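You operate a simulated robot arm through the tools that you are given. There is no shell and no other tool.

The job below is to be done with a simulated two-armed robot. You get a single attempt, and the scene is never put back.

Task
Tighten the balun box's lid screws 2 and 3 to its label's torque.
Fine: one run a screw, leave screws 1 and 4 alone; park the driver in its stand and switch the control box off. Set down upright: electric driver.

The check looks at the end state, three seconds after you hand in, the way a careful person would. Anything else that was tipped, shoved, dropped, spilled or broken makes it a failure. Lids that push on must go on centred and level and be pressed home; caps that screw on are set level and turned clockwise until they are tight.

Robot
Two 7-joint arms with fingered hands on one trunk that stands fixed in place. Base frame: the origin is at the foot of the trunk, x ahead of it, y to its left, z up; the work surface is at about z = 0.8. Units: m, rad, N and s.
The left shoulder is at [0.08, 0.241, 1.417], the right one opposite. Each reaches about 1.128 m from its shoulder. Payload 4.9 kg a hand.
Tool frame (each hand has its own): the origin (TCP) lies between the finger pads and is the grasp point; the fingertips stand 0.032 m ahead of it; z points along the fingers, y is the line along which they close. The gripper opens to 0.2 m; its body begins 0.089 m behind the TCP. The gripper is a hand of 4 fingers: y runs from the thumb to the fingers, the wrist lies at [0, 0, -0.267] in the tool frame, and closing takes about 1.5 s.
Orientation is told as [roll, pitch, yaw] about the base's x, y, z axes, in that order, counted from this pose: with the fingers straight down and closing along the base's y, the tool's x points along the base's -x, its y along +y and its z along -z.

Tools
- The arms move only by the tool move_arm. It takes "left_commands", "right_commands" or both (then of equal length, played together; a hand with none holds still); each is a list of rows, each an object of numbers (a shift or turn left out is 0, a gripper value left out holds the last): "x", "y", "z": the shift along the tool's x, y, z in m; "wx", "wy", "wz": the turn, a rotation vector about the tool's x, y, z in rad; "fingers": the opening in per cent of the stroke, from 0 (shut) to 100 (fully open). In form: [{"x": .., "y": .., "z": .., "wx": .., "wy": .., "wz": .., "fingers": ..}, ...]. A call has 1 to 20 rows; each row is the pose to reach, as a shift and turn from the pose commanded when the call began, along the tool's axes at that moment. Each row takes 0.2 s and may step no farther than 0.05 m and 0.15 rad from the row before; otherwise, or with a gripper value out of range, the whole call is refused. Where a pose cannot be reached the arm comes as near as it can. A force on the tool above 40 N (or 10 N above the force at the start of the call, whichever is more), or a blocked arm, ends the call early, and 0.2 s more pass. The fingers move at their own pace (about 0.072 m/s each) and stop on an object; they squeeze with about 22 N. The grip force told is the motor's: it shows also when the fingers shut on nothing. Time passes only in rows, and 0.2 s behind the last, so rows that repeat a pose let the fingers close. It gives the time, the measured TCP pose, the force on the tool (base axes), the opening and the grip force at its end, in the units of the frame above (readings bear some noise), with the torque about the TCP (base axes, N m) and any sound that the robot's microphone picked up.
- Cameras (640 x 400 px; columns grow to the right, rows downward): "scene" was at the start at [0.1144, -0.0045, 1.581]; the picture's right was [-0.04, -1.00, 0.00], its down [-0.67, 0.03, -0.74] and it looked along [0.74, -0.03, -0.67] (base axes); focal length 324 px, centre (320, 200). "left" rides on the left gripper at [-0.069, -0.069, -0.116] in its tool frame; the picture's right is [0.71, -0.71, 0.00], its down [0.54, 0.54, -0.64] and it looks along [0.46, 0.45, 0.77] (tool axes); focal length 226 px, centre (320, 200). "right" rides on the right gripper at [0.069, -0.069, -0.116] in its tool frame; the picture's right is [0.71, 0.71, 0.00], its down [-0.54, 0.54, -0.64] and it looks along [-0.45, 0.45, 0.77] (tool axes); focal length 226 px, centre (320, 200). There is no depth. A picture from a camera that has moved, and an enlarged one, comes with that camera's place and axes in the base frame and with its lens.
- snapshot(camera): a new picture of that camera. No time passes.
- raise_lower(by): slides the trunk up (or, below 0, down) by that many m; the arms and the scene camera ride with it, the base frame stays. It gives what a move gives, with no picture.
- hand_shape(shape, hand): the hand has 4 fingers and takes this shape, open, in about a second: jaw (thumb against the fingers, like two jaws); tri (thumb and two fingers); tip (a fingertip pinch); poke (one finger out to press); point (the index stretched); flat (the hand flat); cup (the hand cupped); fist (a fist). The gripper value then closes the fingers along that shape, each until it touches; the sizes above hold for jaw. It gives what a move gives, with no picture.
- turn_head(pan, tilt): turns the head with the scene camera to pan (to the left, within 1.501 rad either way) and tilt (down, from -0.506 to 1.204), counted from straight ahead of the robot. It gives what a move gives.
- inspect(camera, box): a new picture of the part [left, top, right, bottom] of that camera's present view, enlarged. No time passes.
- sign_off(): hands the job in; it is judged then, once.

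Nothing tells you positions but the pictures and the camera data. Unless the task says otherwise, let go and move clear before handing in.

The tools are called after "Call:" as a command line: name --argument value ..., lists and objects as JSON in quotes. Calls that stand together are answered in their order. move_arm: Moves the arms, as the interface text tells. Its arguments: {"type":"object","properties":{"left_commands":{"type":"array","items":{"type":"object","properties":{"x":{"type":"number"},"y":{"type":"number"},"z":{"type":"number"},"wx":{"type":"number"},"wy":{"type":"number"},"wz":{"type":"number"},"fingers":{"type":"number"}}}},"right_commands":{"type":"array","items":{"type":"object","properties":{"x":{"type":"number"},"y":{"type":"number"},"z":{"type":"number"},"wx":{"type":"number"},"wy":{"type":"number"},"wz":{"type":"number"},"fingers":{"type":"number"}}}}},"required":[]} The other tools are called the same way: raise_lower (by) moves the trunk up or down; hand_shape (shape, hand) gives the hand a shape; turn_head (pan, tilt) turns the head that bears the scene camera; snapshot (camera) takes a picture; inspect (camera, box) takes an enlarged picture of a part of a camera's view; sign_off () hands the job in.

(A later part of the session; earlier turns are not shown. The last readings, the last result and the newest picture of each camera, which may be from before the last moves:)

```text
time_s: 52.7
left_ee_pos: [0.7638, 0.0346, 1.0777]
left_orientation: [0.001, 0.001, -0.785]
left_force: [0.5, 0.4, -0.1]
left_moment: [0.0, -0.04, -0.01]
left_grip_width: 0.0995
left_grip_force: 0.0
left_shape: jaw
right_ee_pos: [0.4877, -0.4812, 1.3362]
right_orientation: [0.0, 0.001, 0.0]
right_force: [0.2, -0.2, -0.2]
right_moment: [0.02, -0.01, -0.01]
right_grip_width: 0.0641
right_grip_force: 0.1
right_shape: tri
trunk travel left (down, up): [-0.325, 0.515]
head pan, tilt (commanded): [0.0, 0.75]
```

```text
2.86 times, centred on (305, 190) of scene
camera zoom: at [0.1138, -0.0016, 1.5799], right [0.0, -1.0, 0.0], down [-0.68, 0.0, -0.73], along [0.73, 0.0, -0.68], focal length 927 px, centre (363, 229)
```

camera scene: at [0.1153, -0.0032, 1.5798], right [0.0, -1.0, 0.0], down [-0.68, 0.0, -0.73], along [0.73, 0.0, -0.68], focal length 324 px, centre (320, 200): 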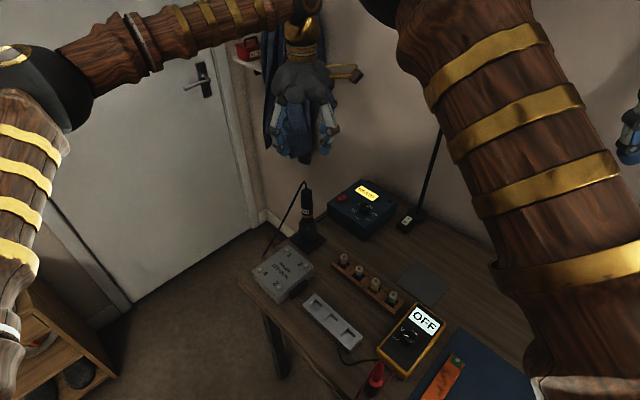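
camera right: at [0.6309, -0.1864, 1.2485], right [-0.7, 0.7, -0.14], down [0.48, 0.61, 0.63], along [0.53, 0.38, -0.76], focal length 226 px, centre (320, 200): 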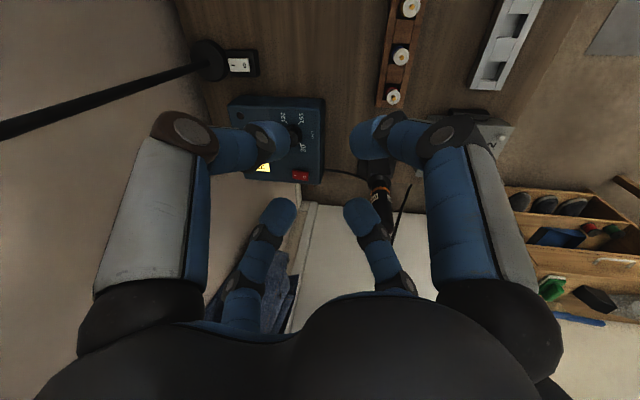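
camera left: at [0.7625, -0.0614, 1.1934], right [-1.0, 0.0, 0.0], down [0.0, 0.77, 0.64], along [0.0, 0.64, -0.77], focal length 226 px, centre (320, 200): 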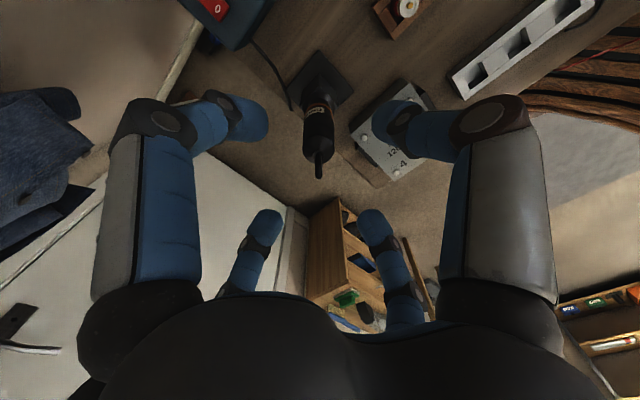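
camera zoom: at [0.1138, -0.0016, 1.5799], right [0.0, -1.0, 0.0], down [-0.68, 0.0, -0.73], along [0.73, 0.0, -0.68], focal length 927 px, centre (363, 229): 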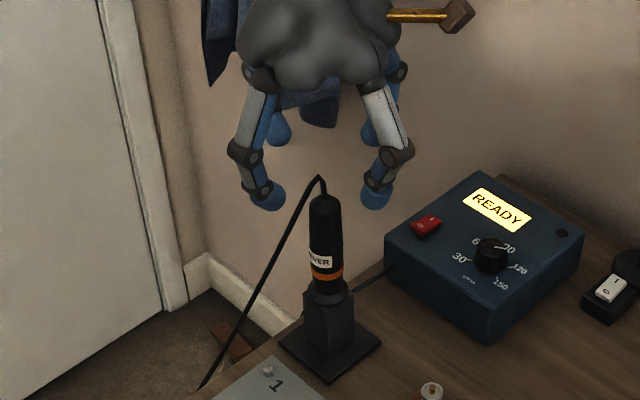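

Driver is centred between the fingers and the cord passes between them. I'll descend to the grip height.

Call:
move_arm --left_commands '[{"z": 0.03, "fingers": 50}, {"z": 0.06, "fingers": 50}, {"z": 0.085, "fingers": 50}, {"z": 0.1, "fingers": 45}, {"z": 0.113, "fingers": 40}, {"z": 0.113, "fingers": 40}]'

Call:
snapshot --camera "left"

Call:
inspect --camera "scene" --box '[260, 140, 350, 260]'

```text
time_s: 54.1
left_ee_pos: [0.7641, 0.0345, 0.9629]
left_orientation: [0.0, 0.0, -0.786]
left_force: [0.2, -0.6, -0.7]
left_moment: [0.0, 0.0, 0.02]
left_grip_width: 0.0803
left_grip_force: 0.0
left_shape: jaw
right_ee_pos: [0.4887, -0.4818, 1.3371]
right_orientation: [0.001, 0.001, 0.0]
right_force: [-0.1, 0.7, -0.9]
right_moment: [-0.02, 0.03, -0.01]
right_grip_width: 0.0641
right_grip_force: 0.0
right_shape: tri
trunk travel left (down, up): [-0.325, 0.515]
head pan, tilt (commanded): [0.0, 0.75]
```

```text
taken
camera left: at [0.7637, -0.0617, 1.0796], right [-1.0, 0.0, 0.0], down [0.0, 0.77, 0.64], along [0.0, 0.64, -0.77], focal length 226 px, centre (320, 200)
```

left: 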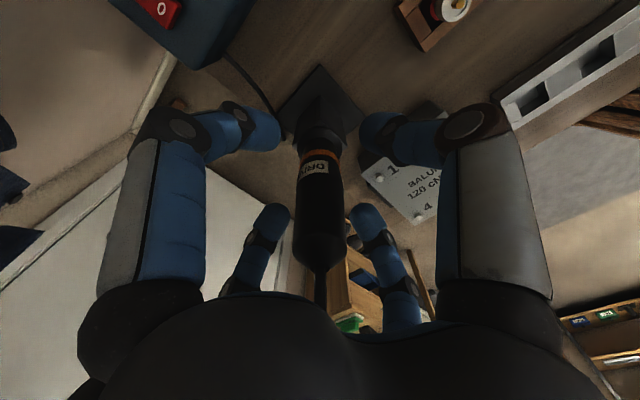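

```text
3.33 times, centred on (305, 200) of scene
camera zoom: at [0.1136, -0.0012, 1.5799], right [0.0, -1.0, 0.0], down [-0.68, 0.0, -0.73], along [0.73, 0.0, -0.68], focal length 1082 px, centre (370, 200)
```

zoom: 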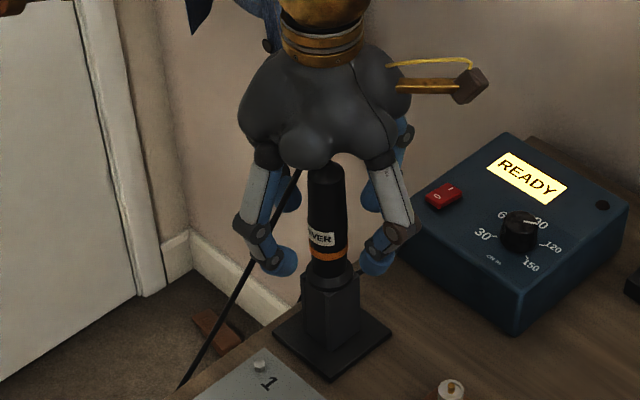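

Centred with no contact. Closing the fingers on the driver.

Call:
move_arm --left_commands '[{"fingers": 0}, {"fingers": 0}, {"fingers": 0}, {"fingers": 0}, {"fingers": 0}, {"fingers": 0}, {"fingers": 0}]'

Call:
snapshot --camera "left"

Call:
inspect --camera "scene" --box '[260, 140, 350, 260]'

```text
time_s: 55.7
left_ee_pos: [0.7638, 0.0346, 0.961]
left_orientation: [0.0, 0.0, -0.786]
left_force: [0.6, 0.0, 0.0]
left_moment: [-0.01, 0.01, 0.02]
left_grip_width: 0.0258
left_grip_force: 21.7
left_shape: jaw
right_ee_pos: [0.4881, -0.4831, 1.336]
right_orientation: [0.0, 0.003, 0.0]
right_force: [-0.1, 0.1, -0.2]
right_moment: [-0.01, 0.01, -0.01]
right_grip_width: 0.0639
right_grip_force: 0.2
right_shape: tri
trunk travel left (down, up): [-0.325, 0.515]
head pan, tilt (commanded): [0.0, 0.75]
```

```text
taken
camera left: at [0.764, -0.0616, 1.0793], right [-1.0, 0.0, 0.0], down [0.0, 0.77, 0.64], along [0.0, 0.64, -0.77], focal length 226 px, centre (320, 200)
```

left: 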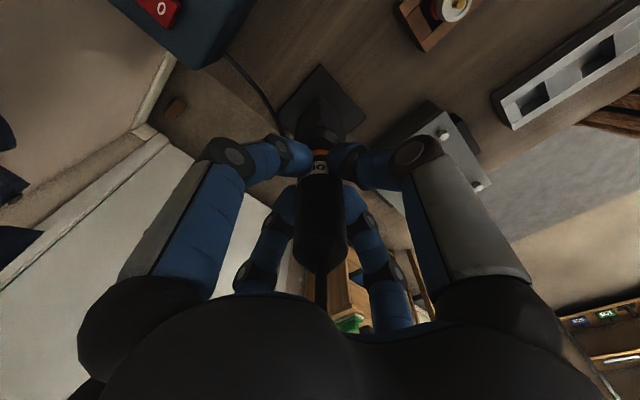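

```text
3.33 times, centred on (305, 200) of scene
camera zoom: at [0.1142, -0.0012, 1.5799], right [0.0, -1.0, 0.0], down [-0.68, 0.0, -0.73], along [0.73, 0.0, -0.68], focal length 1082 px, centre (370, 200)
```

zoom: 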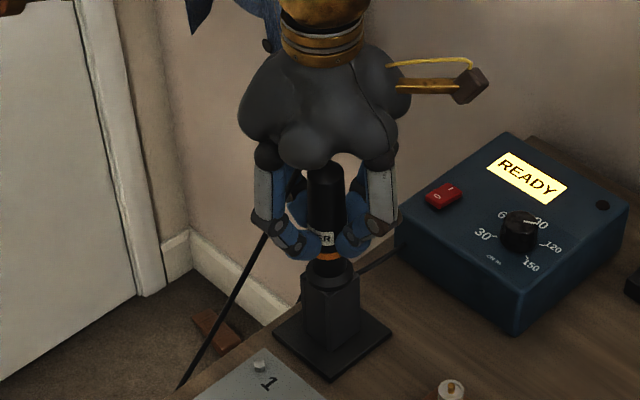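

Gripped evenly with no side force at (0.764, 0.0345, 0.961), which I'll remember for the return. Lifting straight up slowly.

Call:
move_arm --left_commands '[{"z": -0.01}, {"z": -0.02}, {"z": -0.03}, {"z": -0.045}, {"z": -0.06}, {"z": -0.075}, {"z": -0.09}]'

Call:
inspect --camera "scene" --box '[260, 120, 350, 260]'

Call:
snapshot --camera "left"

```text
time_s: 57.3
left_ee_pos: [0.7607, 0.0339, 1.0529]
left_orientation: [0.002, 0.001, -0.786]
left_force: [0.5, 0.6, -3.0]
left_moment: [-0.01, -0.01, 0.0]
left_grip_width: 0.0258
left_grip_force: 22.3
left_shape: jaw
right_ee_pos: [0.4881, -0.4803, 1.3372]
right_orientation: [0.001, 0.002, 0.0]
right_force: [0.3, -0.9, 0.0]
right_moment: [0.01, -0.01, 0.02]
right_grip_width: 0.0635
right_grip_force: 0.0
right_shape: tri
trunk travel left (down, up): [-0.325, 0.515]
head pan, tilt (commanded): [0.0, 0.75]
```

```text
2.86 times, centred on (305, 190) of scene
camera zoom: at [0.1137, -0.0013, 1.5799], right [0.0, -1.0, 0.0], down [-0.68, 0.0, -0.73], along [0.73, 0.0, -0.68], focal length 927 px, centre (363, 229)
```

zoom: 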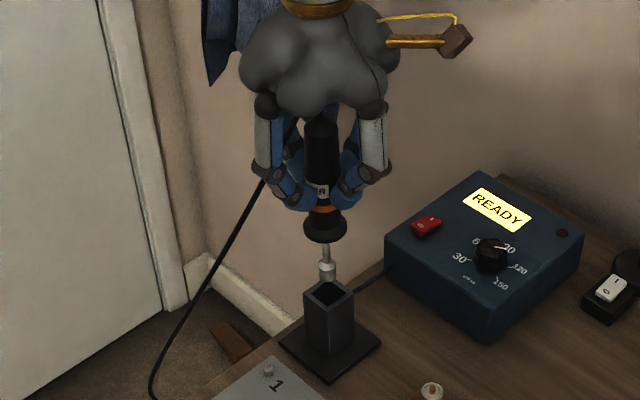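

```text
taken
camera left: at [0.7618, -0.0609, 1.1706], right [-1.0, 0.0, 0.0], down [0.0, 0.77, 0.64], along [0.0, 0.64, -0.77], focal length 226 px, centre (320, 200)
```

left: 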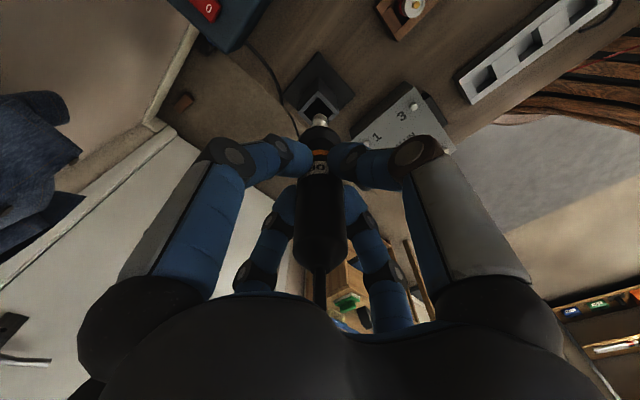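

The driver came out cleanly, showing a hex socket tip; the stand stayed put. I'll lift further and measure the tip.

Call:
move_arm --left_commands '[{"z": -0.02}, {"z": -0.04}, {"z": -0.06}, {"z": -0.06}]'

Call:
inspect --camera "scene" --box '[270, 110, 350, 250]'

Call:
inspect --camera "left" --box '[270, 60, 370, 200]'

```text
time_s: 58.3
left_ee_pos: [0.7623, 0.0337, 1.1128]
left_orientation: [-0.002, -0.001, -0.786]
left_force: [0.7, -1.7, -3.3]
left_moment: [0.0, -0.01, 0.01]
left_grip_width: 0.0262
left_grip_force: 21.9
left_shape: jaw
right_ee_pos: [0.4894, -0.4817, 1.3356]
right_orientation: [-0.001, 0.001, 0.001]
right_force: [-0.1, -0.4, -0.3]
right_moment: [0.0, 0.02, 0.0]
right_grip_width: 0.0638
right_grip_force: 0.0
right_shape: tri
trunk travel left (down, up): [-0.325, 0.515]
head pan, tilt (commanded): [0.0, 0.75]
```

```text
2.86 times, centred on (310, 180) of scene
camera zoom: at [0.1145, -0.0012, 1.5798], right [0.0, -1.0, 0.0], down [-0.68, 0.0, -0.73], along [0.73, 0.0, -0.68], focal length 927 px, centre (349, 257)
```

zoom: 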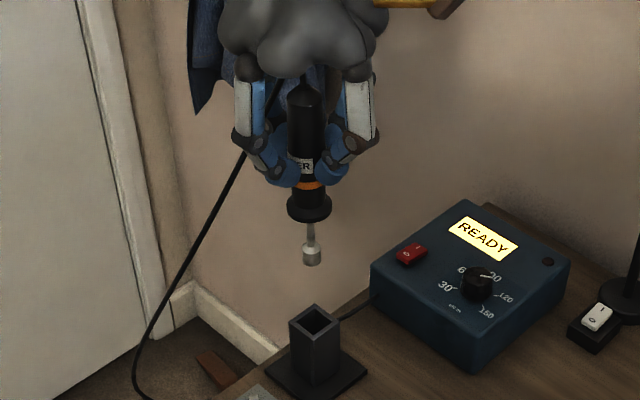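

```text
2.86 times, centred on (320, 130) of left
camera zoom: at [0.7625, -0.0612, 1.2308], right [-1.0, 0.0, 0.0], down [0.0, 0.77, 0.64], along [0.0, 0.64, -0.77], focal length 646 px, centre (320, 400)
```

zoom: 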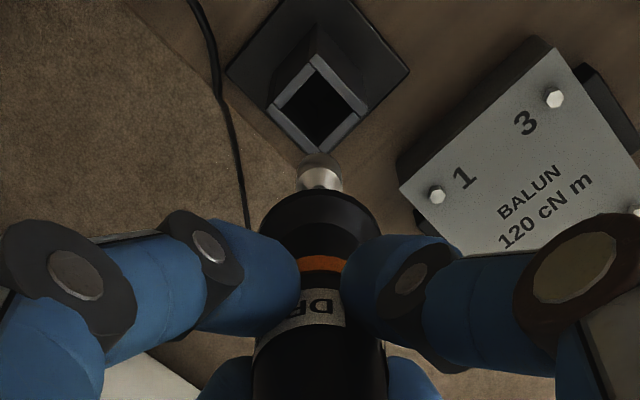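

The socket tip is about 0.143 m below the TCP, on axis; screws 2 and 3 come out near (0.568, 0.103) and (0.634, 0.038) with tops near z 0.853. Moving over screw 2 at a safe height.

Call:
move_arm --left_commands '[{"x": 0.037, "y": -0.0177}, {"x": 0.0745, "y": -0.0354, "z": 0.0}, {"x": 0.1117, "y": -0.053, "z": 0.01}, {"x": 0.149, "y": -0.0708, "z": 0.02}, {"x": 0.186, "y": -0.0884, "z": 0.03}, {"x": 0.186, "y": -0.0884, "z": 0.05}, {"x": 0.186, "y": -0.0884, "z": 0.05}]'

Call:
snapshot --camera "left"

Call:
snapshot --camera "scene"

```text
time_s: 59.9
left_ee_pos: [0.5676, 0.1029, 1.0641]
left_orientation: [-0.001, 0.001, -0.785]
left_force: [-0.2, 0.3, -2.4]
left_moment: [0.04, -0.02, -0.01]
left_grip_width: 0.0259
left_grip_force: 21.8
left_shape: jaw
right_ee_pos: [0.488, -0.4811, 1.3369]
right_orientation: [-0.001, 0.002, 0.001]
right_force: [-0.1, 0.2, -0.3]
right_moment: [0.01, 0.0, 0.0]
right_grip_width: 0.0639
right_grip_force: 0.0
right_shape: tri
trunk travel left (down, up): [-0.325, 0.515]
head pan, tilt (commanded): [0.0, 0.75]
```

```text
taken
camera left: at [0.568, 0.0073, 1.1816], right [-1.0, 0.0, 0.0], down [0.0, 0.77, 0.64], along [0.0, 0.64, -0.77], focal length 226 px, centre (320, 200)
```

left: 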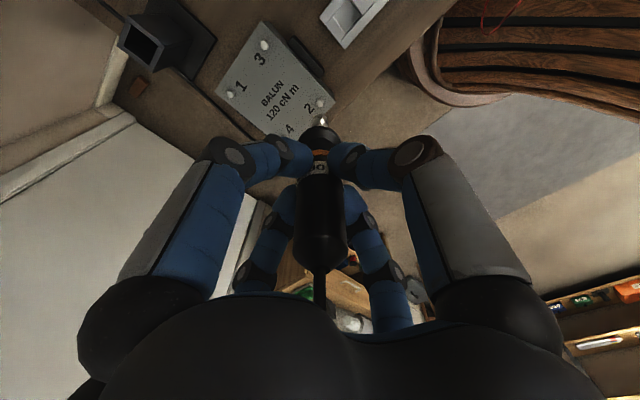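

```text
taken
camera scene: at [0.114, -0.001, 1.5799], right [0.0, -1.0, 0.0], down [-0.68, 0.0, -0.73], along [0.73, 0.0, -0.68], focal length 324 px, centre (320, 200)
```

scene: 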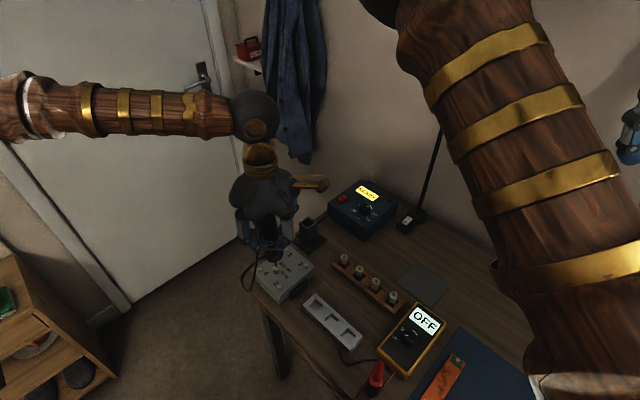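

Call:
inspect --camera "scene" --box '[230, 200, 330, 310]'

Call:
inspect --camera "left" --box '[280, 70, 360, 160]'

```text
3.64 times, centred on (280, 255) of scene
camera zoom: at [0.114, -0.001, 1.5799], right [0.0, -1.0, 0.0], down [-0.68, 0.0, -0.73], along [0.73, 0.0, -0.68], focal length 1180 px, centre (466, 0)
```

zoom: 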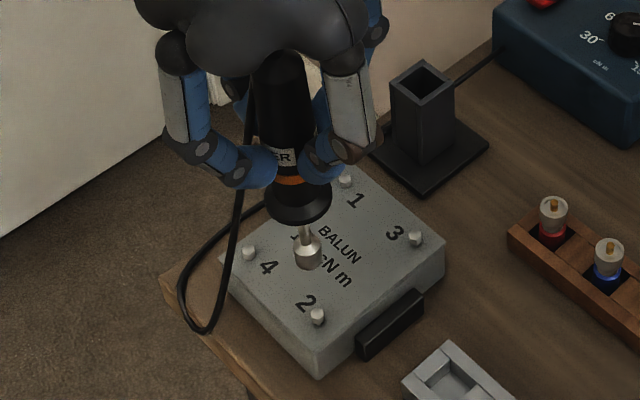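

```text
4.44 times, centred on (320, 115) of left
camera zoom: at [0.568, 0.0073, 1.1816], right [-1.0, 0.0, 0.0], down [0.0, 0.77, 0.64], along [0.0, 0.64, -0.77], focal length 1005 px, centre (320, 578)
```

zoom: 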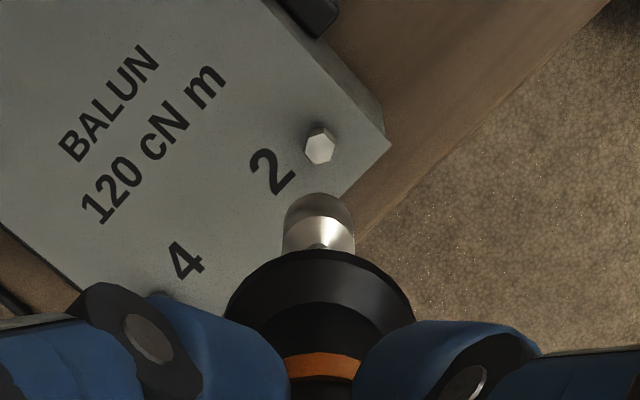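

Socket and screw 2 line up in x to under a millimetre, and about 1 mm off in y. I'll lower to about 1.4 cm above the screw and recheck.

Call:
move_arm --left_commands '[{"x": -0.0007, "y": -0.0007, "z": 0.015}, {"x": -0.0007, "y": -0.0007, "z": 0.03}, {"x": -0.0007, "y": -0.0007, "z": 0.045}, {"x": -0.0007, "y": -0.0007, "z": 0.05}, {"x": -0.0007, "y": -0.0007, "z": 0.05}]'

Call:
inspect --camera "scene" --box '[250, 230, 320, 310]'

Call:
inspect --camera "left" --box '[280, 80, 360, 160]'

```text
time_s: 61.1
left_ee_pos: [0.5696, 0.1021, 1.014]
left_orientation: [0.0, 0.001, -0.786]
left_force: [0.5, -0.6, -2.9]
left_moment: [-0.01, 0.0, 0.0]
left_grip_width: 0.0261
left_grip_force: 21.4
left_shape: jaw
right_ee_pos: [0.4887, -0.4815, 1.3369]
right_orientation: [0.002, 0.002, 0.0]
right_force: [-0.7, 0.3, -0.3]
right_moment: [-0.02, 0.02, 0.01]
right_grip_width: 0.0639
right_grip_force: 0.0
right_shape: tri
trunk travel left (down, up): [-0.325, 0.515]
head pan, tilt (commanded): [0.0, 0.75]
```

```text
5.00 times, centred on (285, 270) of scene
camera zoom: at [0.1139, -0.001, 1.5799], right [0.0, -1.0, 0.0], down [-0.68, 0.0, -0.73], along [0.73, 0.0, -0.68], focal length 1623 px, centre (495, -150)
```

zoom: 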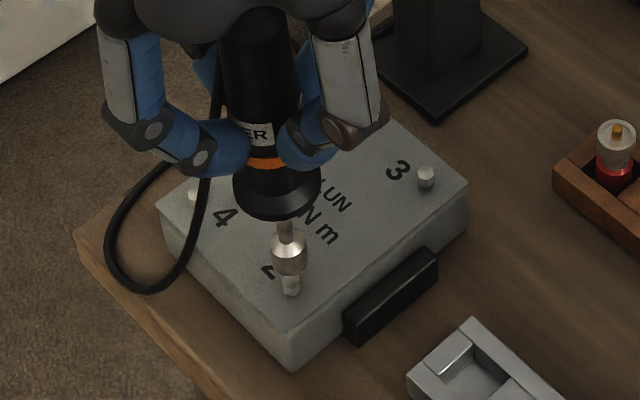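

```text
5.00 times, centred on (320, 120) of left
camera zoom: at [0.5694, 0.0066, 1.1323], right [-1.0, 0.0, 0.0], down [0.0, 0.77, 0.64], along [0.0, 0.64, -0.77], focal length 1130 px, centre (320, 600)
```

zoom: 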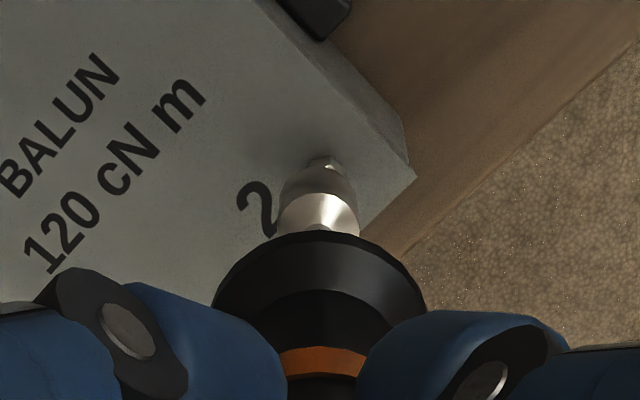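

In y the socket is aligned within a millimetre; in x the screw sits about 2 mm toward −x. I'll correct that and look again.

Call:
move_arm --left_commands '[{"x": 0.0018, "y": -0.001}, {"x": 0.0018, "y": -0.001, "z": 0.004}, {"x": 0.0018, "y": -0.001, "z": 0.004}]'

Call:
inspect --camera "scene" --box '[270, 250, 310, 300]'

Call:
inspect --camera "left" --box '[300, 95, 340, 135]'

```text
time_s: 61.9
left_ee_pos: [0.566, 0.1012, 1.0101]
left_orientation: [0.0, 0.001, -0.786]
left_force: [0.3, 0.0, -3.1]
left_moment: [0.02, 0.01, 0.01]
left_grip_width: 0.0259
left_grip_force: 22.5
left_shape: jaw
right_ee_pos: [0.4885, -0.4827, 1.336]
right_orientation: [0.0, 0.002, -0.001]
right_force: [0.1, 0.3, 0.0]
right_moment: [-0.03, 0.01, 0.04]
right_grip_width: 0.064
right_grip_force: 0.0
right_shape: tri
trunk travel left (down, up): [-0.325, 0.515]
head pan, tilt (commanded): [0.0, 0.75]
```

```text
8.00 times, centred on (290, 275) of scene
camera zoom: at [0.1141, -0.0011, 1.5799], right [0.0, -1.0, 0.0], down [-0.68, 0.0, -0.73], along [0.73, 0.0, -0.68], focal length 2596 px, centre (560, -400)
```

zoom: 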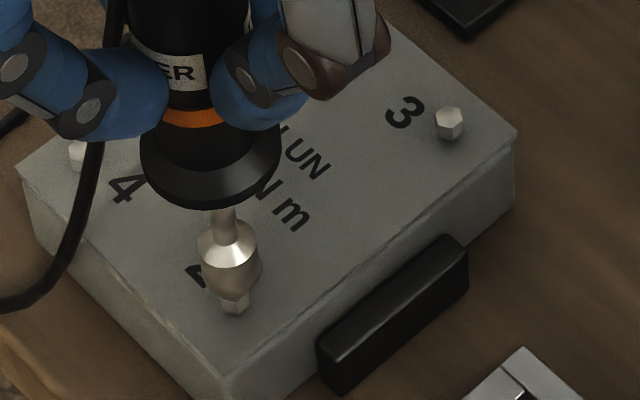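

```text
10.00 times, centred on (320, 115) of left
camera zoom: at [0.5676, 0.0069, 1.1271], right [-1.0, 0.0, 0.0], down [0.0, 0.77, 0.64], along [0.0, 0.64, -0.77], focal length 2261 px, centre (320, 1050)
```

zoom: 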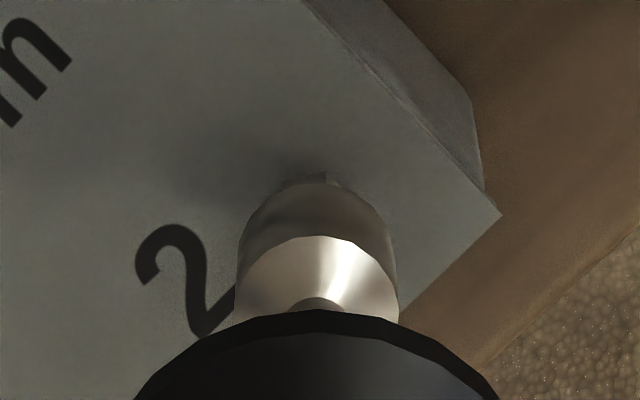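

Aligned in x; the socket needs to go 1 mm toward −y. I'll correct and descend slowly to the screw head, watching the force.

Call:
move_arm --left_commands '[{"x": -0.0007, "y": -0.0007, "z": 0.003}, {"x": -0.0007, "y": -0.0007, "z": 0.006}, {"x": -0.0007, "y": -0.0007, "z": 0.009}]'

Call:
inspect --camera "scene" --box '[270, 250, 310, 300]'

Call:
inspect --camera "left" --box '[300, 95, 340, 135]'

```text
time_s: 62.7
left_ee_pos: [0.5679, 0.1028, 0.9999]
left_orientation: [0.001, 0.001, -0.786]
left_force: [0.1, -0.1, -3.2]
left_moment: [0.03, -0.01, 0.01]
left_grip_width: 0.0261
left_grip_force: 21.5
left_shape: jaw
right_ee_pos: [0.4883, -0.4814, 1.3362]
right_orientation: [0.0, 0.001, 0.0]
right_force: [-0.9, 0.3, 0.2]
right_moment: [0.01, 0.02, 0.03]
right_grip_width: 0.0636
right_grip_force: 0.0
right_shape: tri
trunk travel left (down, up): [-0.325, 0.515]
head pan, tilt (commanded): [0.0, 0.75]
```

```text
8.00 times, centred on (290, 275) of scene
camera zoom: at [0.1141, -0.001, 1.5799], right [0.0, -1.0, 0.0], down [-0.68, 0.0, -0.73], along [0.73, 0.0, -0.68], focal length 2596 px, centre (560, -400)
```

zoom: 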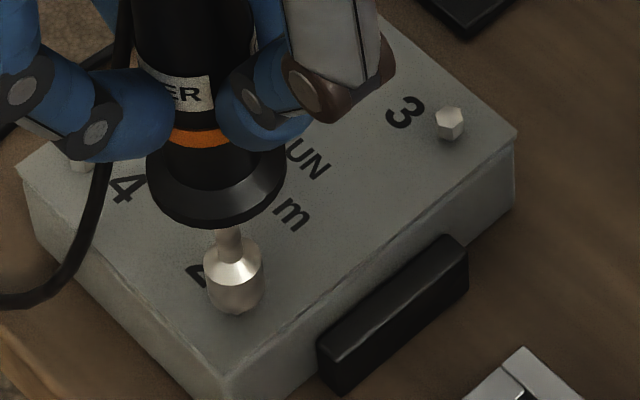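

```text
10.00 times, centred on (320, 115) of left
camera zoom: at [0.5672, 0.0062, 1.1179], right [-1.0, 0.0, 0.0], down [0.0, 0.77, 0.64], along [0.0, 0.64, -0.77], focal length 2261 px, centre (320, 1050)
```

zoom: 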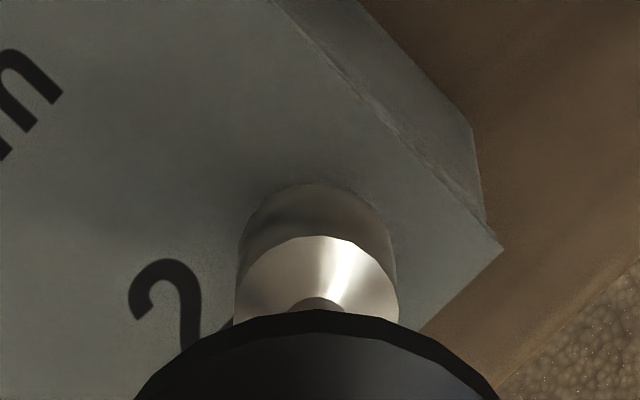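

The socket now covers the screw head, centred in both views. Continuing down gently to seat it.

Call:
move_arm --left_commands '[{"z": 0.002}, {"z": 0.004}, {"z": 0.005}]'

Call:
inspect --camera "scene" --box '[270, 250, 310, 300]'

```text
time_s: 63.5
left_ee_pos: [0.5681, 0.1014, 0.9953]
left_orientation: [-0.001, 0.001, -0.786]
left_force: [0.0, 0.6, -2.8]
left_moment: [0.02, 0.01, -0.01]
left_grip_width: 0.0258
left_grip_force: 22.0
left_shape: jaw
right_ee_pos: [0.4875, -0.4827, 1.3368]
right_orientation: [-0.001, 0.001, 0.0]
right_force: [-0.3, 0.4, 0.5]
right_moment: [0.04, 0.0, 0.02]
right_grip_width: 0.0638
right_grip_force: 0.1
right_shape: tri
trunk travel left (down, up): [-0.325, 0.515]
head pan, tilt (commanded): [0.0, 0.75]
```

```text
8.00 times, centred on (290, 275) of scene
camera zoom: at [0.1141, -0.0011, 1.5799], right [0.0, -1.0, 0.0], down [-0.68, 0.0, -0.73], along [0.73, 0.0, -0.68], focal length 2596 px, centre (560, -400)
```

zoom: 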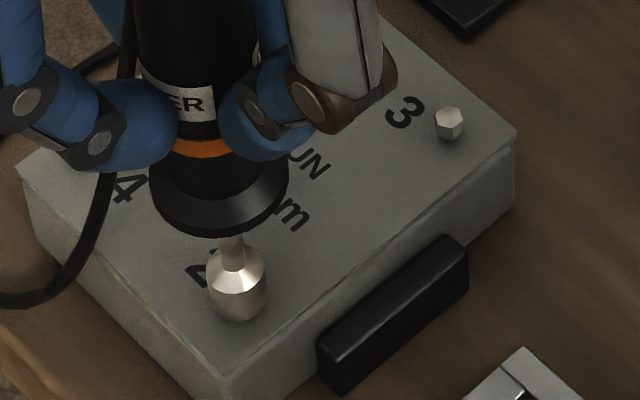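

Call:
move_arm --left_commands '[{"z": 0.002}, {"z": 0.004}]'

```text
time_s: 64.1
left_ee_pos: [0.566, 0.1029, 0.9901]
left_orientation: [0.001, 0.0, -0.785]
left_force: [-0.3, 0.1, -0.5]
left_moment: [-0.01, -0.02, 0.0]
left_grip_width: 0.0259
left_grip_force: 21.9
left_shape: jaw
right_ee_pos: [0.4886, -0.4821, 1.3361]
right_orientation: [-0.002, 0.001, 0.0]
right_force: [0.1, -1.0, -0.8]
right_moment: [-0.01, -0.04, 0.01]
right_grip_width: 0.0635
right_grip_force: 0.0
right_shape: tri
trunk travel left (down, up): [-0.325, 0.515]
head pan, tilt (commanded): [0.0, 0.75]
```

First contact: part of the driver's weight is now carried by the screw. I'll press in smoothly and hold for the run.

Call:
move_arm --left_commands '[{"z": 0.001}, {"z": 0.002}, {"z": 0.003}, {"z": 0.003}, {"z": 0.003}]'

Call:
inspect --camera "scene" --box '[240, 160, 420, 310]'

```text
time_s: 65.3
left_ee_pos: [0.5677, 0.1015, 0.9886]
left_orientation: [0.0, 0.0, -0.784]
left_force: [0.5, -0.8, -1.7]
left_moment: [0.0, 0.02, 0.0]
left_grip_width: 0.0259
left_grip_force: 22.6
left_shape: jaw
right_ee_pos: [0.4886, -0.4805, 1.3368]
right_orientation: [0.0, 0.001, -0.002]
right_force: [0.2, -0.5, 0.4]
right_moment: [0.0, -0.02, -0.02]
right_grip_width: 0.0638
right_grip_force: 0.1
right_shape: tri
trunk travel left (down, up): [-0.325, 0.515]
head pan, tilt (commanded): [0.0, 0.75]
```

```text
2.67 times, centred on (330, 235) of scene
camera zoom: at [0.114, -0.0012, 1.5799], right [0.0, -1.0, 0.0], down [-0.68, 0.0, -0.73], along [0.73, 0.0, -0.68], focal length 865 px, centre (293, 107)
```

zoom: 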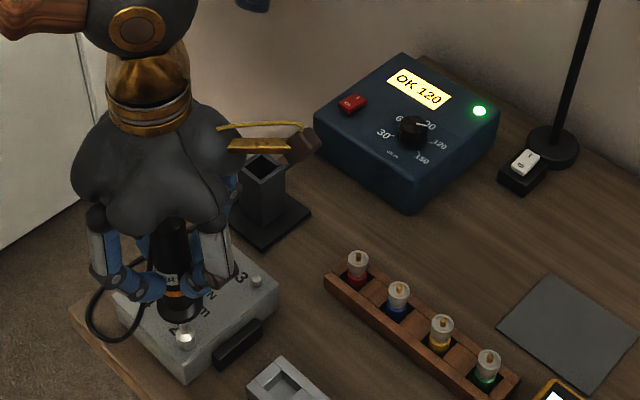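

The control box shows "OK 120" with a green light: screw 2 is done in one run. Lifting straight off now.

Call:
move_arm --left_commands '[{"z": -0.01}, {"z": -0.025}, {"z": -0.045}, {"z": -0.06}]'

Call:
inspect --camera "scene" --box '[230, 180, 420, 310]'

Call:
inspect --camera "left" --box '[200, 0, 360, 160]'

```text
time_s: 66.3
left_ee_pos: [0.5663, 0.1021, 1.0481]
left_orientation: [-0.001, 0.002, -0.786]
left_force: [0.2, 1.5, -3.1]
left_moment: [-0.01, -0.02, -0.01]
left_grip_width: 0.0257
left_grip_force: 22.3
left_shape: jaw
right_ee_pos: [0.487, -0.482, 1.3371]
right_orientation: [0.0, 0.001, -0.002]
right_force: [-0.6, 0.8, -0.1]
right_moment: [-0.03, -0.01, 0.03]
right_grip_width: 0.0639
right_grip_force: 0.0
right_shape: tri
trunk travel left (down, up): [-0.325, 0.515]
head pan, tilt (commanded): [0.0, 0.75]
```

```text
3.08 times, centred on (325, 245) of scene
camera zoom: at [0.1137, -0.0012, 1.5799], right [0.0, -1.0, 0.0], down [-0.68, 0.0, -0.73], along [0.73, 0.0, -0.68], focal length 999 px, centre (305, 62)
```

zoom: 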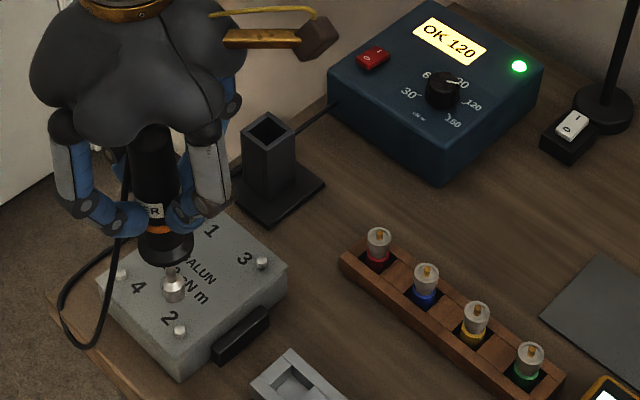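

```text
2.50 times, centred on (280, 80) of left
camera zoom: at [0.5665, 0.0065, 1.1656], right [-1.0, 0.0, 0.0], down [0.0, 0.77, 0.64], along [0.0, 0.64, -0.77], focal length 565 px, centre (420, 500)
```

zoom: 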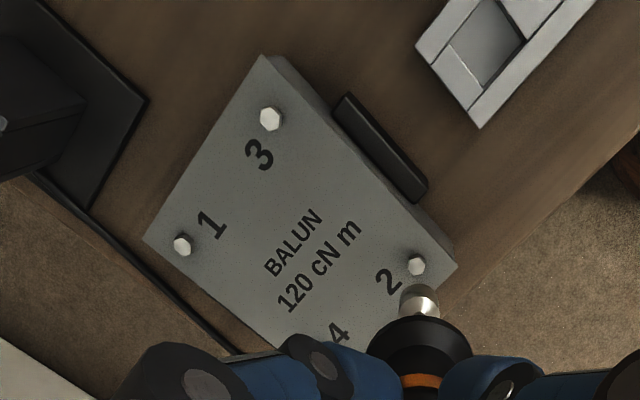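

Box unmoved. Screw 3 lies 0.066 in +x and 0.066 in −y from screw 2, so I'll shift there, staying above the heads.

Call:
move_arm --left_commands '[{"x": -0.031}, {"x": -0.062}, {"x": -0.0932}, {"x": -0.0932, "z": 0.015}, {"x": -0.0932, "z": 0.025}, {"x": -0.0932, "z": 0.025}]'

Call:
inspect --camera "scene" --box '[280, 230, 330, 290]'

Call:
inspect --camera "left" --box '[290, 80, 350, 140]'

Call:
snapshot --camera "scene"

```text
time_s: 67.7
left_ee_pos: [0.6303, 0.0354, 1.0228]
left_orientation: [0.0, 0.001, -0.784]
left_force: [0.4, 0.9, -3.4]
left_moment: [0.02, 0.0, 0.01]
left_grip_width: 0.0262
left_grip_force: 21.7
left_shape: jaw
right_ee_pos: [0.4875, -0.4819, 1.3367]
right_orientation: [0.001, 0.001, 0.0]
right_force: [-0.2, -0.2, 0.1]
right_moment: [-0.04, 0.01, 0.01]
right_grip_width: 0.0636
right_grip_force: 0.0
right_shape: tri
trunk travel left (down, up): [-0.325, 0.515]
head pan, tilt (commanded): [0.0, 0.75]
```

```text
6.67 times, centred on (305, 260) of scene
camera zoom: at [0.1141, -0.0016, 1.5799], right [0.0, -1.0, 0.0], down [-0.68, 0.0, -0.73], along [0.73, 0.0, -0.68], focal length 2164 px, centre (420, -200)
```

zoom: 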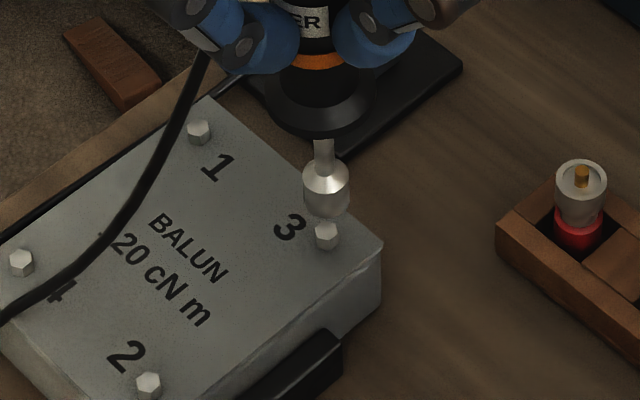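

```text
6.67 times, centred on (320, 110) of left
camera zoom: at [0.6318, -0.06, 1.1399], right [-1.0, 0.0, 0.0], down [0.0, 0.77, 0.64], along [0.0, 0.64, -0.77], focal length 1507 px, centre (320, 800)
```

zoom: 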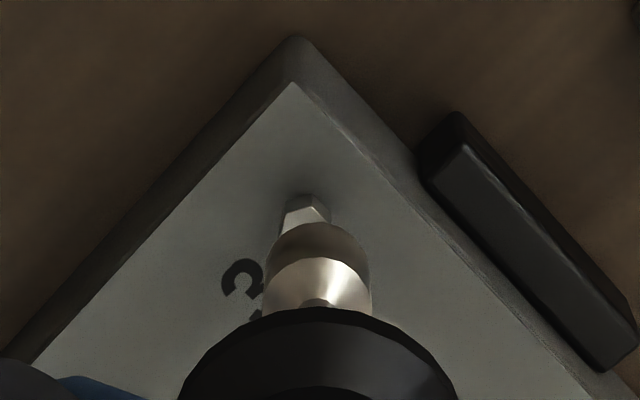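

```text
taken
camera scene: at [0.1141, -0.0016, 1.5799], right [0.0, -1.0, 0.0], down [-0.68, 0.0, -0.73], along [0.73, 0.0, -0.68], focal length 324 px, centre (320, 200)
```

scene: 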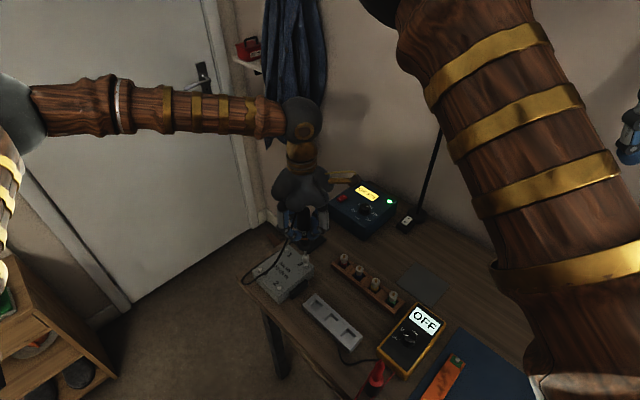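

Screw 3 is about 2 mm toward +x; y is aligned. I'll correct, lower a bit and recheck.

Call:
move_arm --left_commands '[{"x": -0.0012, "y": 0.0016}, {"x": -0.0012, "y": 0.0016, "z": 0.006}, {"x": -0.0012, "y": 0.0016, "z": 0.012}, {"x": -0.0012, "y": 0.0016, "z": 0.012}]'

Call:
inspect --camera "scene" --box '[285, 235, 325, 285]'

Call:
inspect --camera "left" --box '[300, 95, 340, 135]'

```text
time_s: 68.7
left_ee_pos: [0.6343, 0.0367, 1.0119]
left_orientation: [0.002, 0.0, -0.785]
left_force: [-0.4, 0.0, -2.1]
left_moment: [0.02, -0.02, -0.01]
left_grip_width: 0.0258
left_grip_force: 22.1
left_shape: jaw
right_ee_pos: [0.4886, -0.4808, 1.3364]
right_orientation: [0.0, 0.001, 0.0]
right_force: [-0.6, 0.3, 0.5]
right_moment: [0.0, -0.01, -0.01]
right_grip_width: 0.0641
right_grip_force: 0.1
right_shape: tri
trunk travel left (down, up): [-0.325, 0.515]
head pan, tilt (commanded): [0.0, 0.75]
```

```text
8.00 times, centred on (305, 260) of scene
camera zoom: at [0.1141, -0.0012, 1.5799], right [0.0, -1.0, 0.0], down [-0.68, 0.0, -0.73], along [0.73, 0.0, -0.68], focal length 2596 px, centre (440, -280)
```

zoom: 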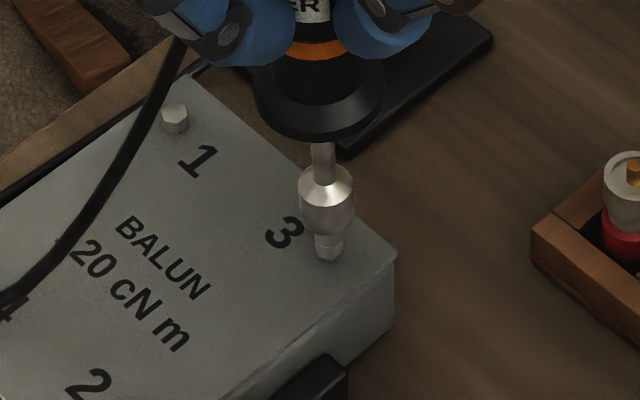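

```text
10.00 times, centred on (320, 115) of left
camera zoom: at [0.6349, -0.0589, 1.1283], right [-1.0, 0.0, 0.0], down [0.0, 0.77, 0.64], along [0.0, 0.64, -0.77], focal length 2261 px, centre (320, 1050)
```

zoom: 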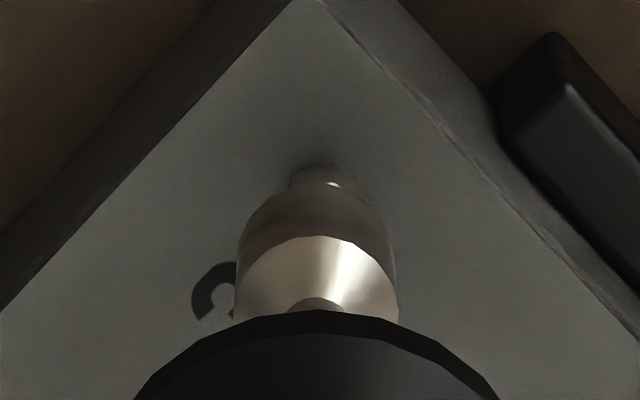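

Within about 1 mm both ways; I'll trim by 1 mm and lower to just over the head.

Call:
move_arm --left_commands '[{"y": -0.001, "z": 0.003}, {"y": -0.001, "z": 0.006}, {"y": -0.001, "z": 0.009}, {"y": -0.001, "z": 0.011}]'

Call:
inspect --camera "scene" --box '[285, 235, 325, 285]'

Call:
inspect --camera "left" --box '[300, 95, 340, 135]'

```text
time_s: 69.7
left_ee_pos: [0.6343, 0.0365, 0.999]
left_orientation: [-0.002, 0.0, -0.786]
left_force: [0.6, -0.5, -2.8]
left_moment: [-0.01, 0.04, -0.02]
left_grip_width: 0.026
left_grip_force: 21.6
left_shape: jaw
right_ee_pos: [0.4894, -0.4816, 1.3371]
right_orientation: [0.001, 0.0, 0.001]
right_force: [-0.1, 0.7, -0.5]
right_moment: [-0.03, 0.02, -0.03]
right_grip_width: 0.0639
right_grip_force: 0.1
right_shape: tri
trunk travel left (down, up): [-0.325, 0.515]
head pan, tilt (commanded): [0.0, 0.75]
```

```text
8.00 times, centred on (305, 260) of scene
camera zoom: at [0.1143, -0.0012, 1.5799], right [0.0, -1.0, 0.0], down [-0.68, 0.0, -0.73], along [0.73, 0.0, -0.68], focal length 2596 px, centre (440, -280)
```

zoom: 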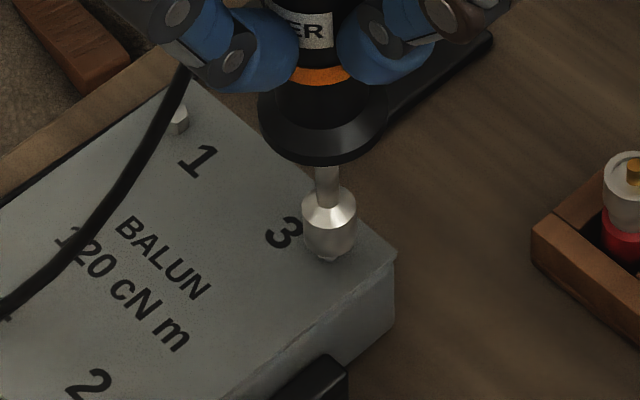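

```text
10.00 times, centred on (320, 115) of left
camera zoom: at [0.6343, -0.0595, 1.1171], right [-1.0, 0.0, 0.0], down [0.0, 0.77, 0.64], along [0.0, 0.64, -0.77], focal length 2261 px, centre (320, 1050)
```

zoom: 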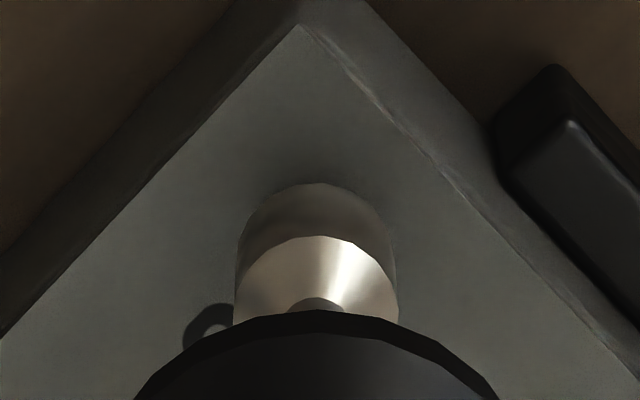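

Centred over screw 3. Continuing down to contact as with screw 2.

Call:
move_arm --left_commands '[{"z": 0.002}, {"z": 0.004}, {"z": 0.006}]'

Call:
inspect --camera "scene" --box '[285, 235, 325, 285]'

```text
time_s: 70.5
left_ee_pos: [0.6339, 0.0359, 0.9937]
left_orientation: [-0.001, 0.001, -0.785]
left_force: [0.9, -0.8, -1.5]
left_moment: [0.01, -0.02, 0.01]
left_grip_width: 0.026
left_grip_force: 21.9
left_shape: jaw
right_ee_pos: [0.4886, -0.482, 1.3372]
right_orientation: [0.0, 0.003, 0.0]
right_force: [-0.9, -0.4, 0.2]
right_moment: [-0.03, -0.01, 0.01]
right_grip_width: 0.0639
right_grip_force: 0.0
right_shape: tri
trunk travel left (down, up): [-0.325, 0.515]
head pan, tilt (commanded): [0.0, 0.75]
```

```text
8.00 times, centred on (305, 260) of scene
camera zoom: at [0.1139, -0.0012, 1.5799], right [0.0, -1.0, 0.0], down [-0.68, 0.0, -0.73], along [0.73, 0.0, -0.68], focal length 2596 px, centre (440, -280)
```

zoom: 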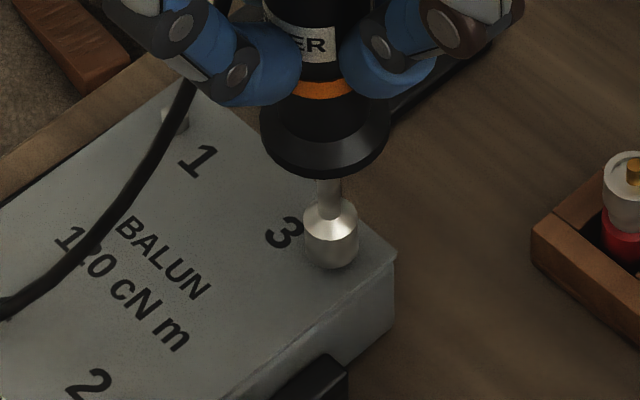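

Call:
move_arm --left_commands '[{"z": 0.002}, {"z": 0.004}, {"z": 0.005}, {"z": 0.006}, {"z": 0.006}, {"z": 0.006}]'

Call:
inspect --camera "scene" --box '[240, 160, 420, 310]'

```text
time_s: 71.9
left_ee_pos: [0.6343, 0.0343, 0.9879]
left_orientation: [-0.001, 0.0, -0.785]
left_force: [-0.2, -0.5, 0.0]
left_moment: [0.02, 0.05, -0.04]
left_grip_width: 0.0261
left_grip_force: 22.1
left_shape: jaw
right_ee_pos: [0.4887, -0.4817, 1.3357]
right_orientation: [0.0, 0.002, 0.0]
right_force: [0.5, -0.3, -0.4]
right_moment: [0.03, -0.04, 0.01]
right_grip_width: 0.0637
right_grip_force: 0.1
right_shape: tri
trunk travel left (down, up): [-0.325, 0.515]
head pan, tilt (commanded): [0.0, 0.75]
```

```text
2.67 times, centred on (330, 235) of scene
camera zoom: at [0.114, -0.0012, 1.5799], right [0.0, -1.0, 0.0], down [-0.68, 0.0, -0.73], along [0.73, 0.0, -0.68], focal length 865 px, centre (293, 107)
```

zoom: 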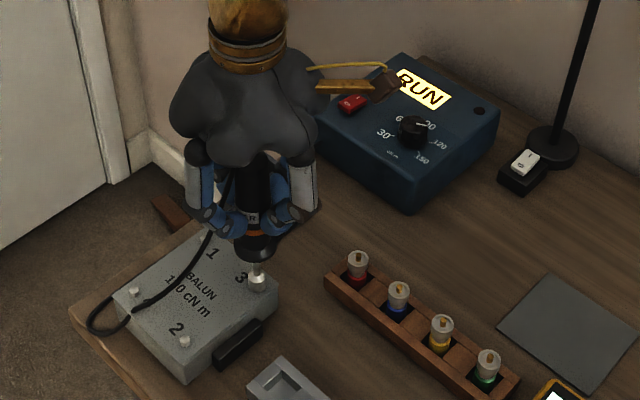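

The display shows RUN, so screw 3 is being driven. I'll hold still and let it finish.

Call:
move_arm --left_commands '[{"z": 0.0005}, {"z": 0.0005}, {"z": 0.0005}]'

Call:
inspect --camera "scene" --box '[240, 160, 420, 310]'

```text
time_s: 72.7
left_ee_pos: [0.6347, 0.0357, 0.9881]
left_orientation: [0.0, -0.001, -0.785]
left_force: [0.2, -0.1, 4.6]
left_moment: [0.03, 0.06, 0.05]
left_grip_width: 0.0255
left_grip_force: 21.9
left_shape: jaw
right_ee_pos: [0.4877, -0.4811, 1.3368]
right_orientation: [-0.001, 0.002, 0.001]
right_force: [-0.9, 0.5, 0.0]
right_moment: [0.0, 0.01, -0.01]
right_grip_width: 0.0639
right_grip_force: 0.2
right_shape: tri
trunk travel left (down, up): [-0.325, 0.515]
head pan, tilt (commanded): [0.0, 0.75]
```

```text
2.67 times, centred on (330, 235) of scene
camera zoom: at [0.1134, -0.0012, 1.58], right [0.0, -1.0, 0.0], down [-0.68, 0.0, -0.73], along [0.73, 0.0, -0.68], focal length 865 px, centre (293, 107)
```

zoom: 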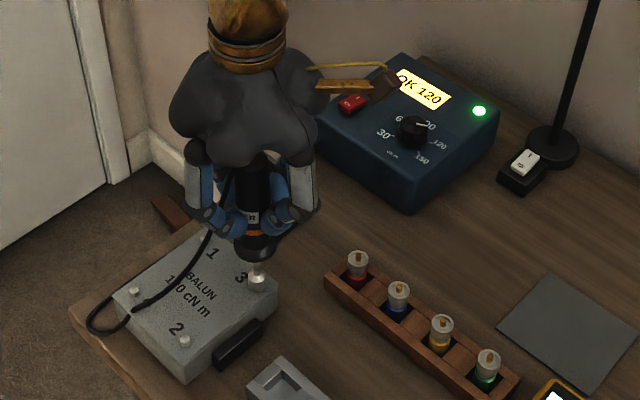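

"OK 120" again: screw 3 is done in a single run. Lifting straight off and up to carrying height.

Call:
move_arm --left_commands '[{"z": -0.01}, {"z": -0.025}, {"z": -0.045}, {"z": -0.07}, {"z": -0.1}, {"z": -0.125}]'

Call:
move_arm --left_commands '[{"x": -0.0235, "y": 0.0225}, {"x": -0.047, "y": 0.045}, {"x": -0.0705, "y": 0.0675}, {"x": -0.0927, "y": 0.091}, {"x": -0.0927, "y": 0.091}]'

Call:
inspect --camera "scene" --box '[260, 150, 350, 260]'

Call:
inspect --camera "left" --box '[270, 50, 370, 160]'

```text
time_s: 74.1
left_ee_pos: [0.634, 0.036, 1.114]
left_orientation: [0.0, 0.0, -0.787]
left_force: [-0.3, 0.3, -3.0]
left_moment: [-0.01, 0.01, -0.01]
left_grip_width: 0.0262
left_grip_force: 21.9
left_shape: jaw
right_ee_pos: [0.487, -0.482, 1.3363]
right_orientation: [-0.001, 0.002, 0.0]
right_force: [0.1, -0.1, 0.0]
right_moment: [-0.01, -0.04, -0.01]
right_grip_width: 0.0638
right_grip_force: 0.1
right_shape: tri
trunk travel left (down, up): [-0.325, 0.515]
head pan, tilt (commanded): [0.0, 0.75]
```

```text
time_s: 75.3
left_ee_pos: [0.7659, 0.0337, 1.1153]
left_orientation: [0.0, -0.001, -0.785]
left_force: [0.3, 0.2, -2.4]
left_moment: [0.01, -0.05, -0.02]
left_grip_width: 0.0257
left_grip_force: 22.4
left_shape: jaw
right_ee_pos: [0.4885, -0.4808, 1.3378]
right_orientation: [0.0, 0.002, 0.0]
right_force: [-0.3, 0.2, 0.8]
right_moment: [0.01, -0.02, 0.03]
right_grip_width: 0.0637
right_grip_force: 0.1
right_shape: tri
trunk travel left (down, up): [-0.325, 0.515]
head pan, tilt (commanded): [0.0, 0.75]
```

```text
3.64 times, centred on (305, 205) of scene
camera zoom: at [0.1137, -0.0009, 1.5799], right [0.0, -1.0, 0.0], down [-0.68, 0.0, -0.73], along [0.73, 0.0, -0.68], focal length 1180 px, centre (374, 182)
```

zoom: 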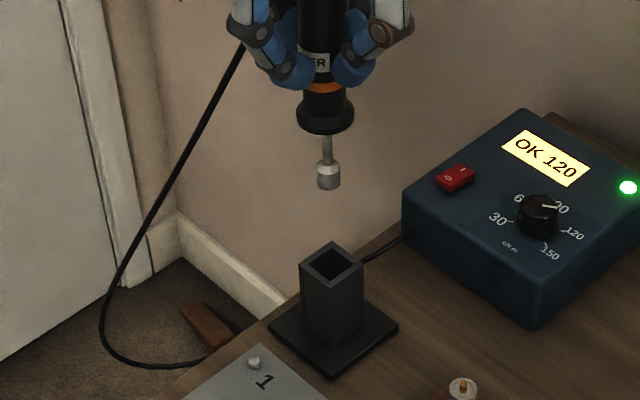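

```text
3.64 times, centred on (320, 105) of left
camera zoom: at [0.7647, -0.0615, 1.2318], right [-1.0, 0.0, 0.0], down [0.0, 0.77, 0.64], along [0.0, 0.64, -0.77], focal length 822 px, centre (320, 546)
```

zoom: 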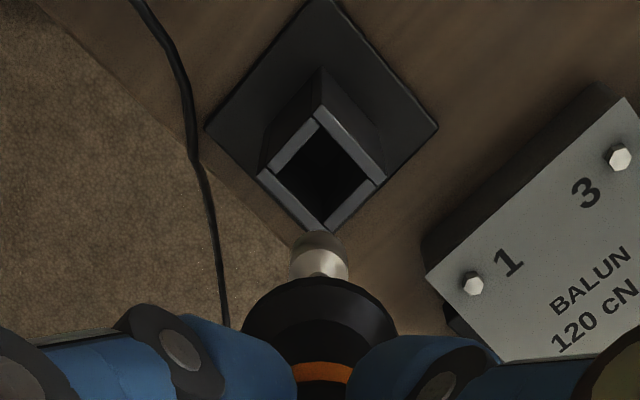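

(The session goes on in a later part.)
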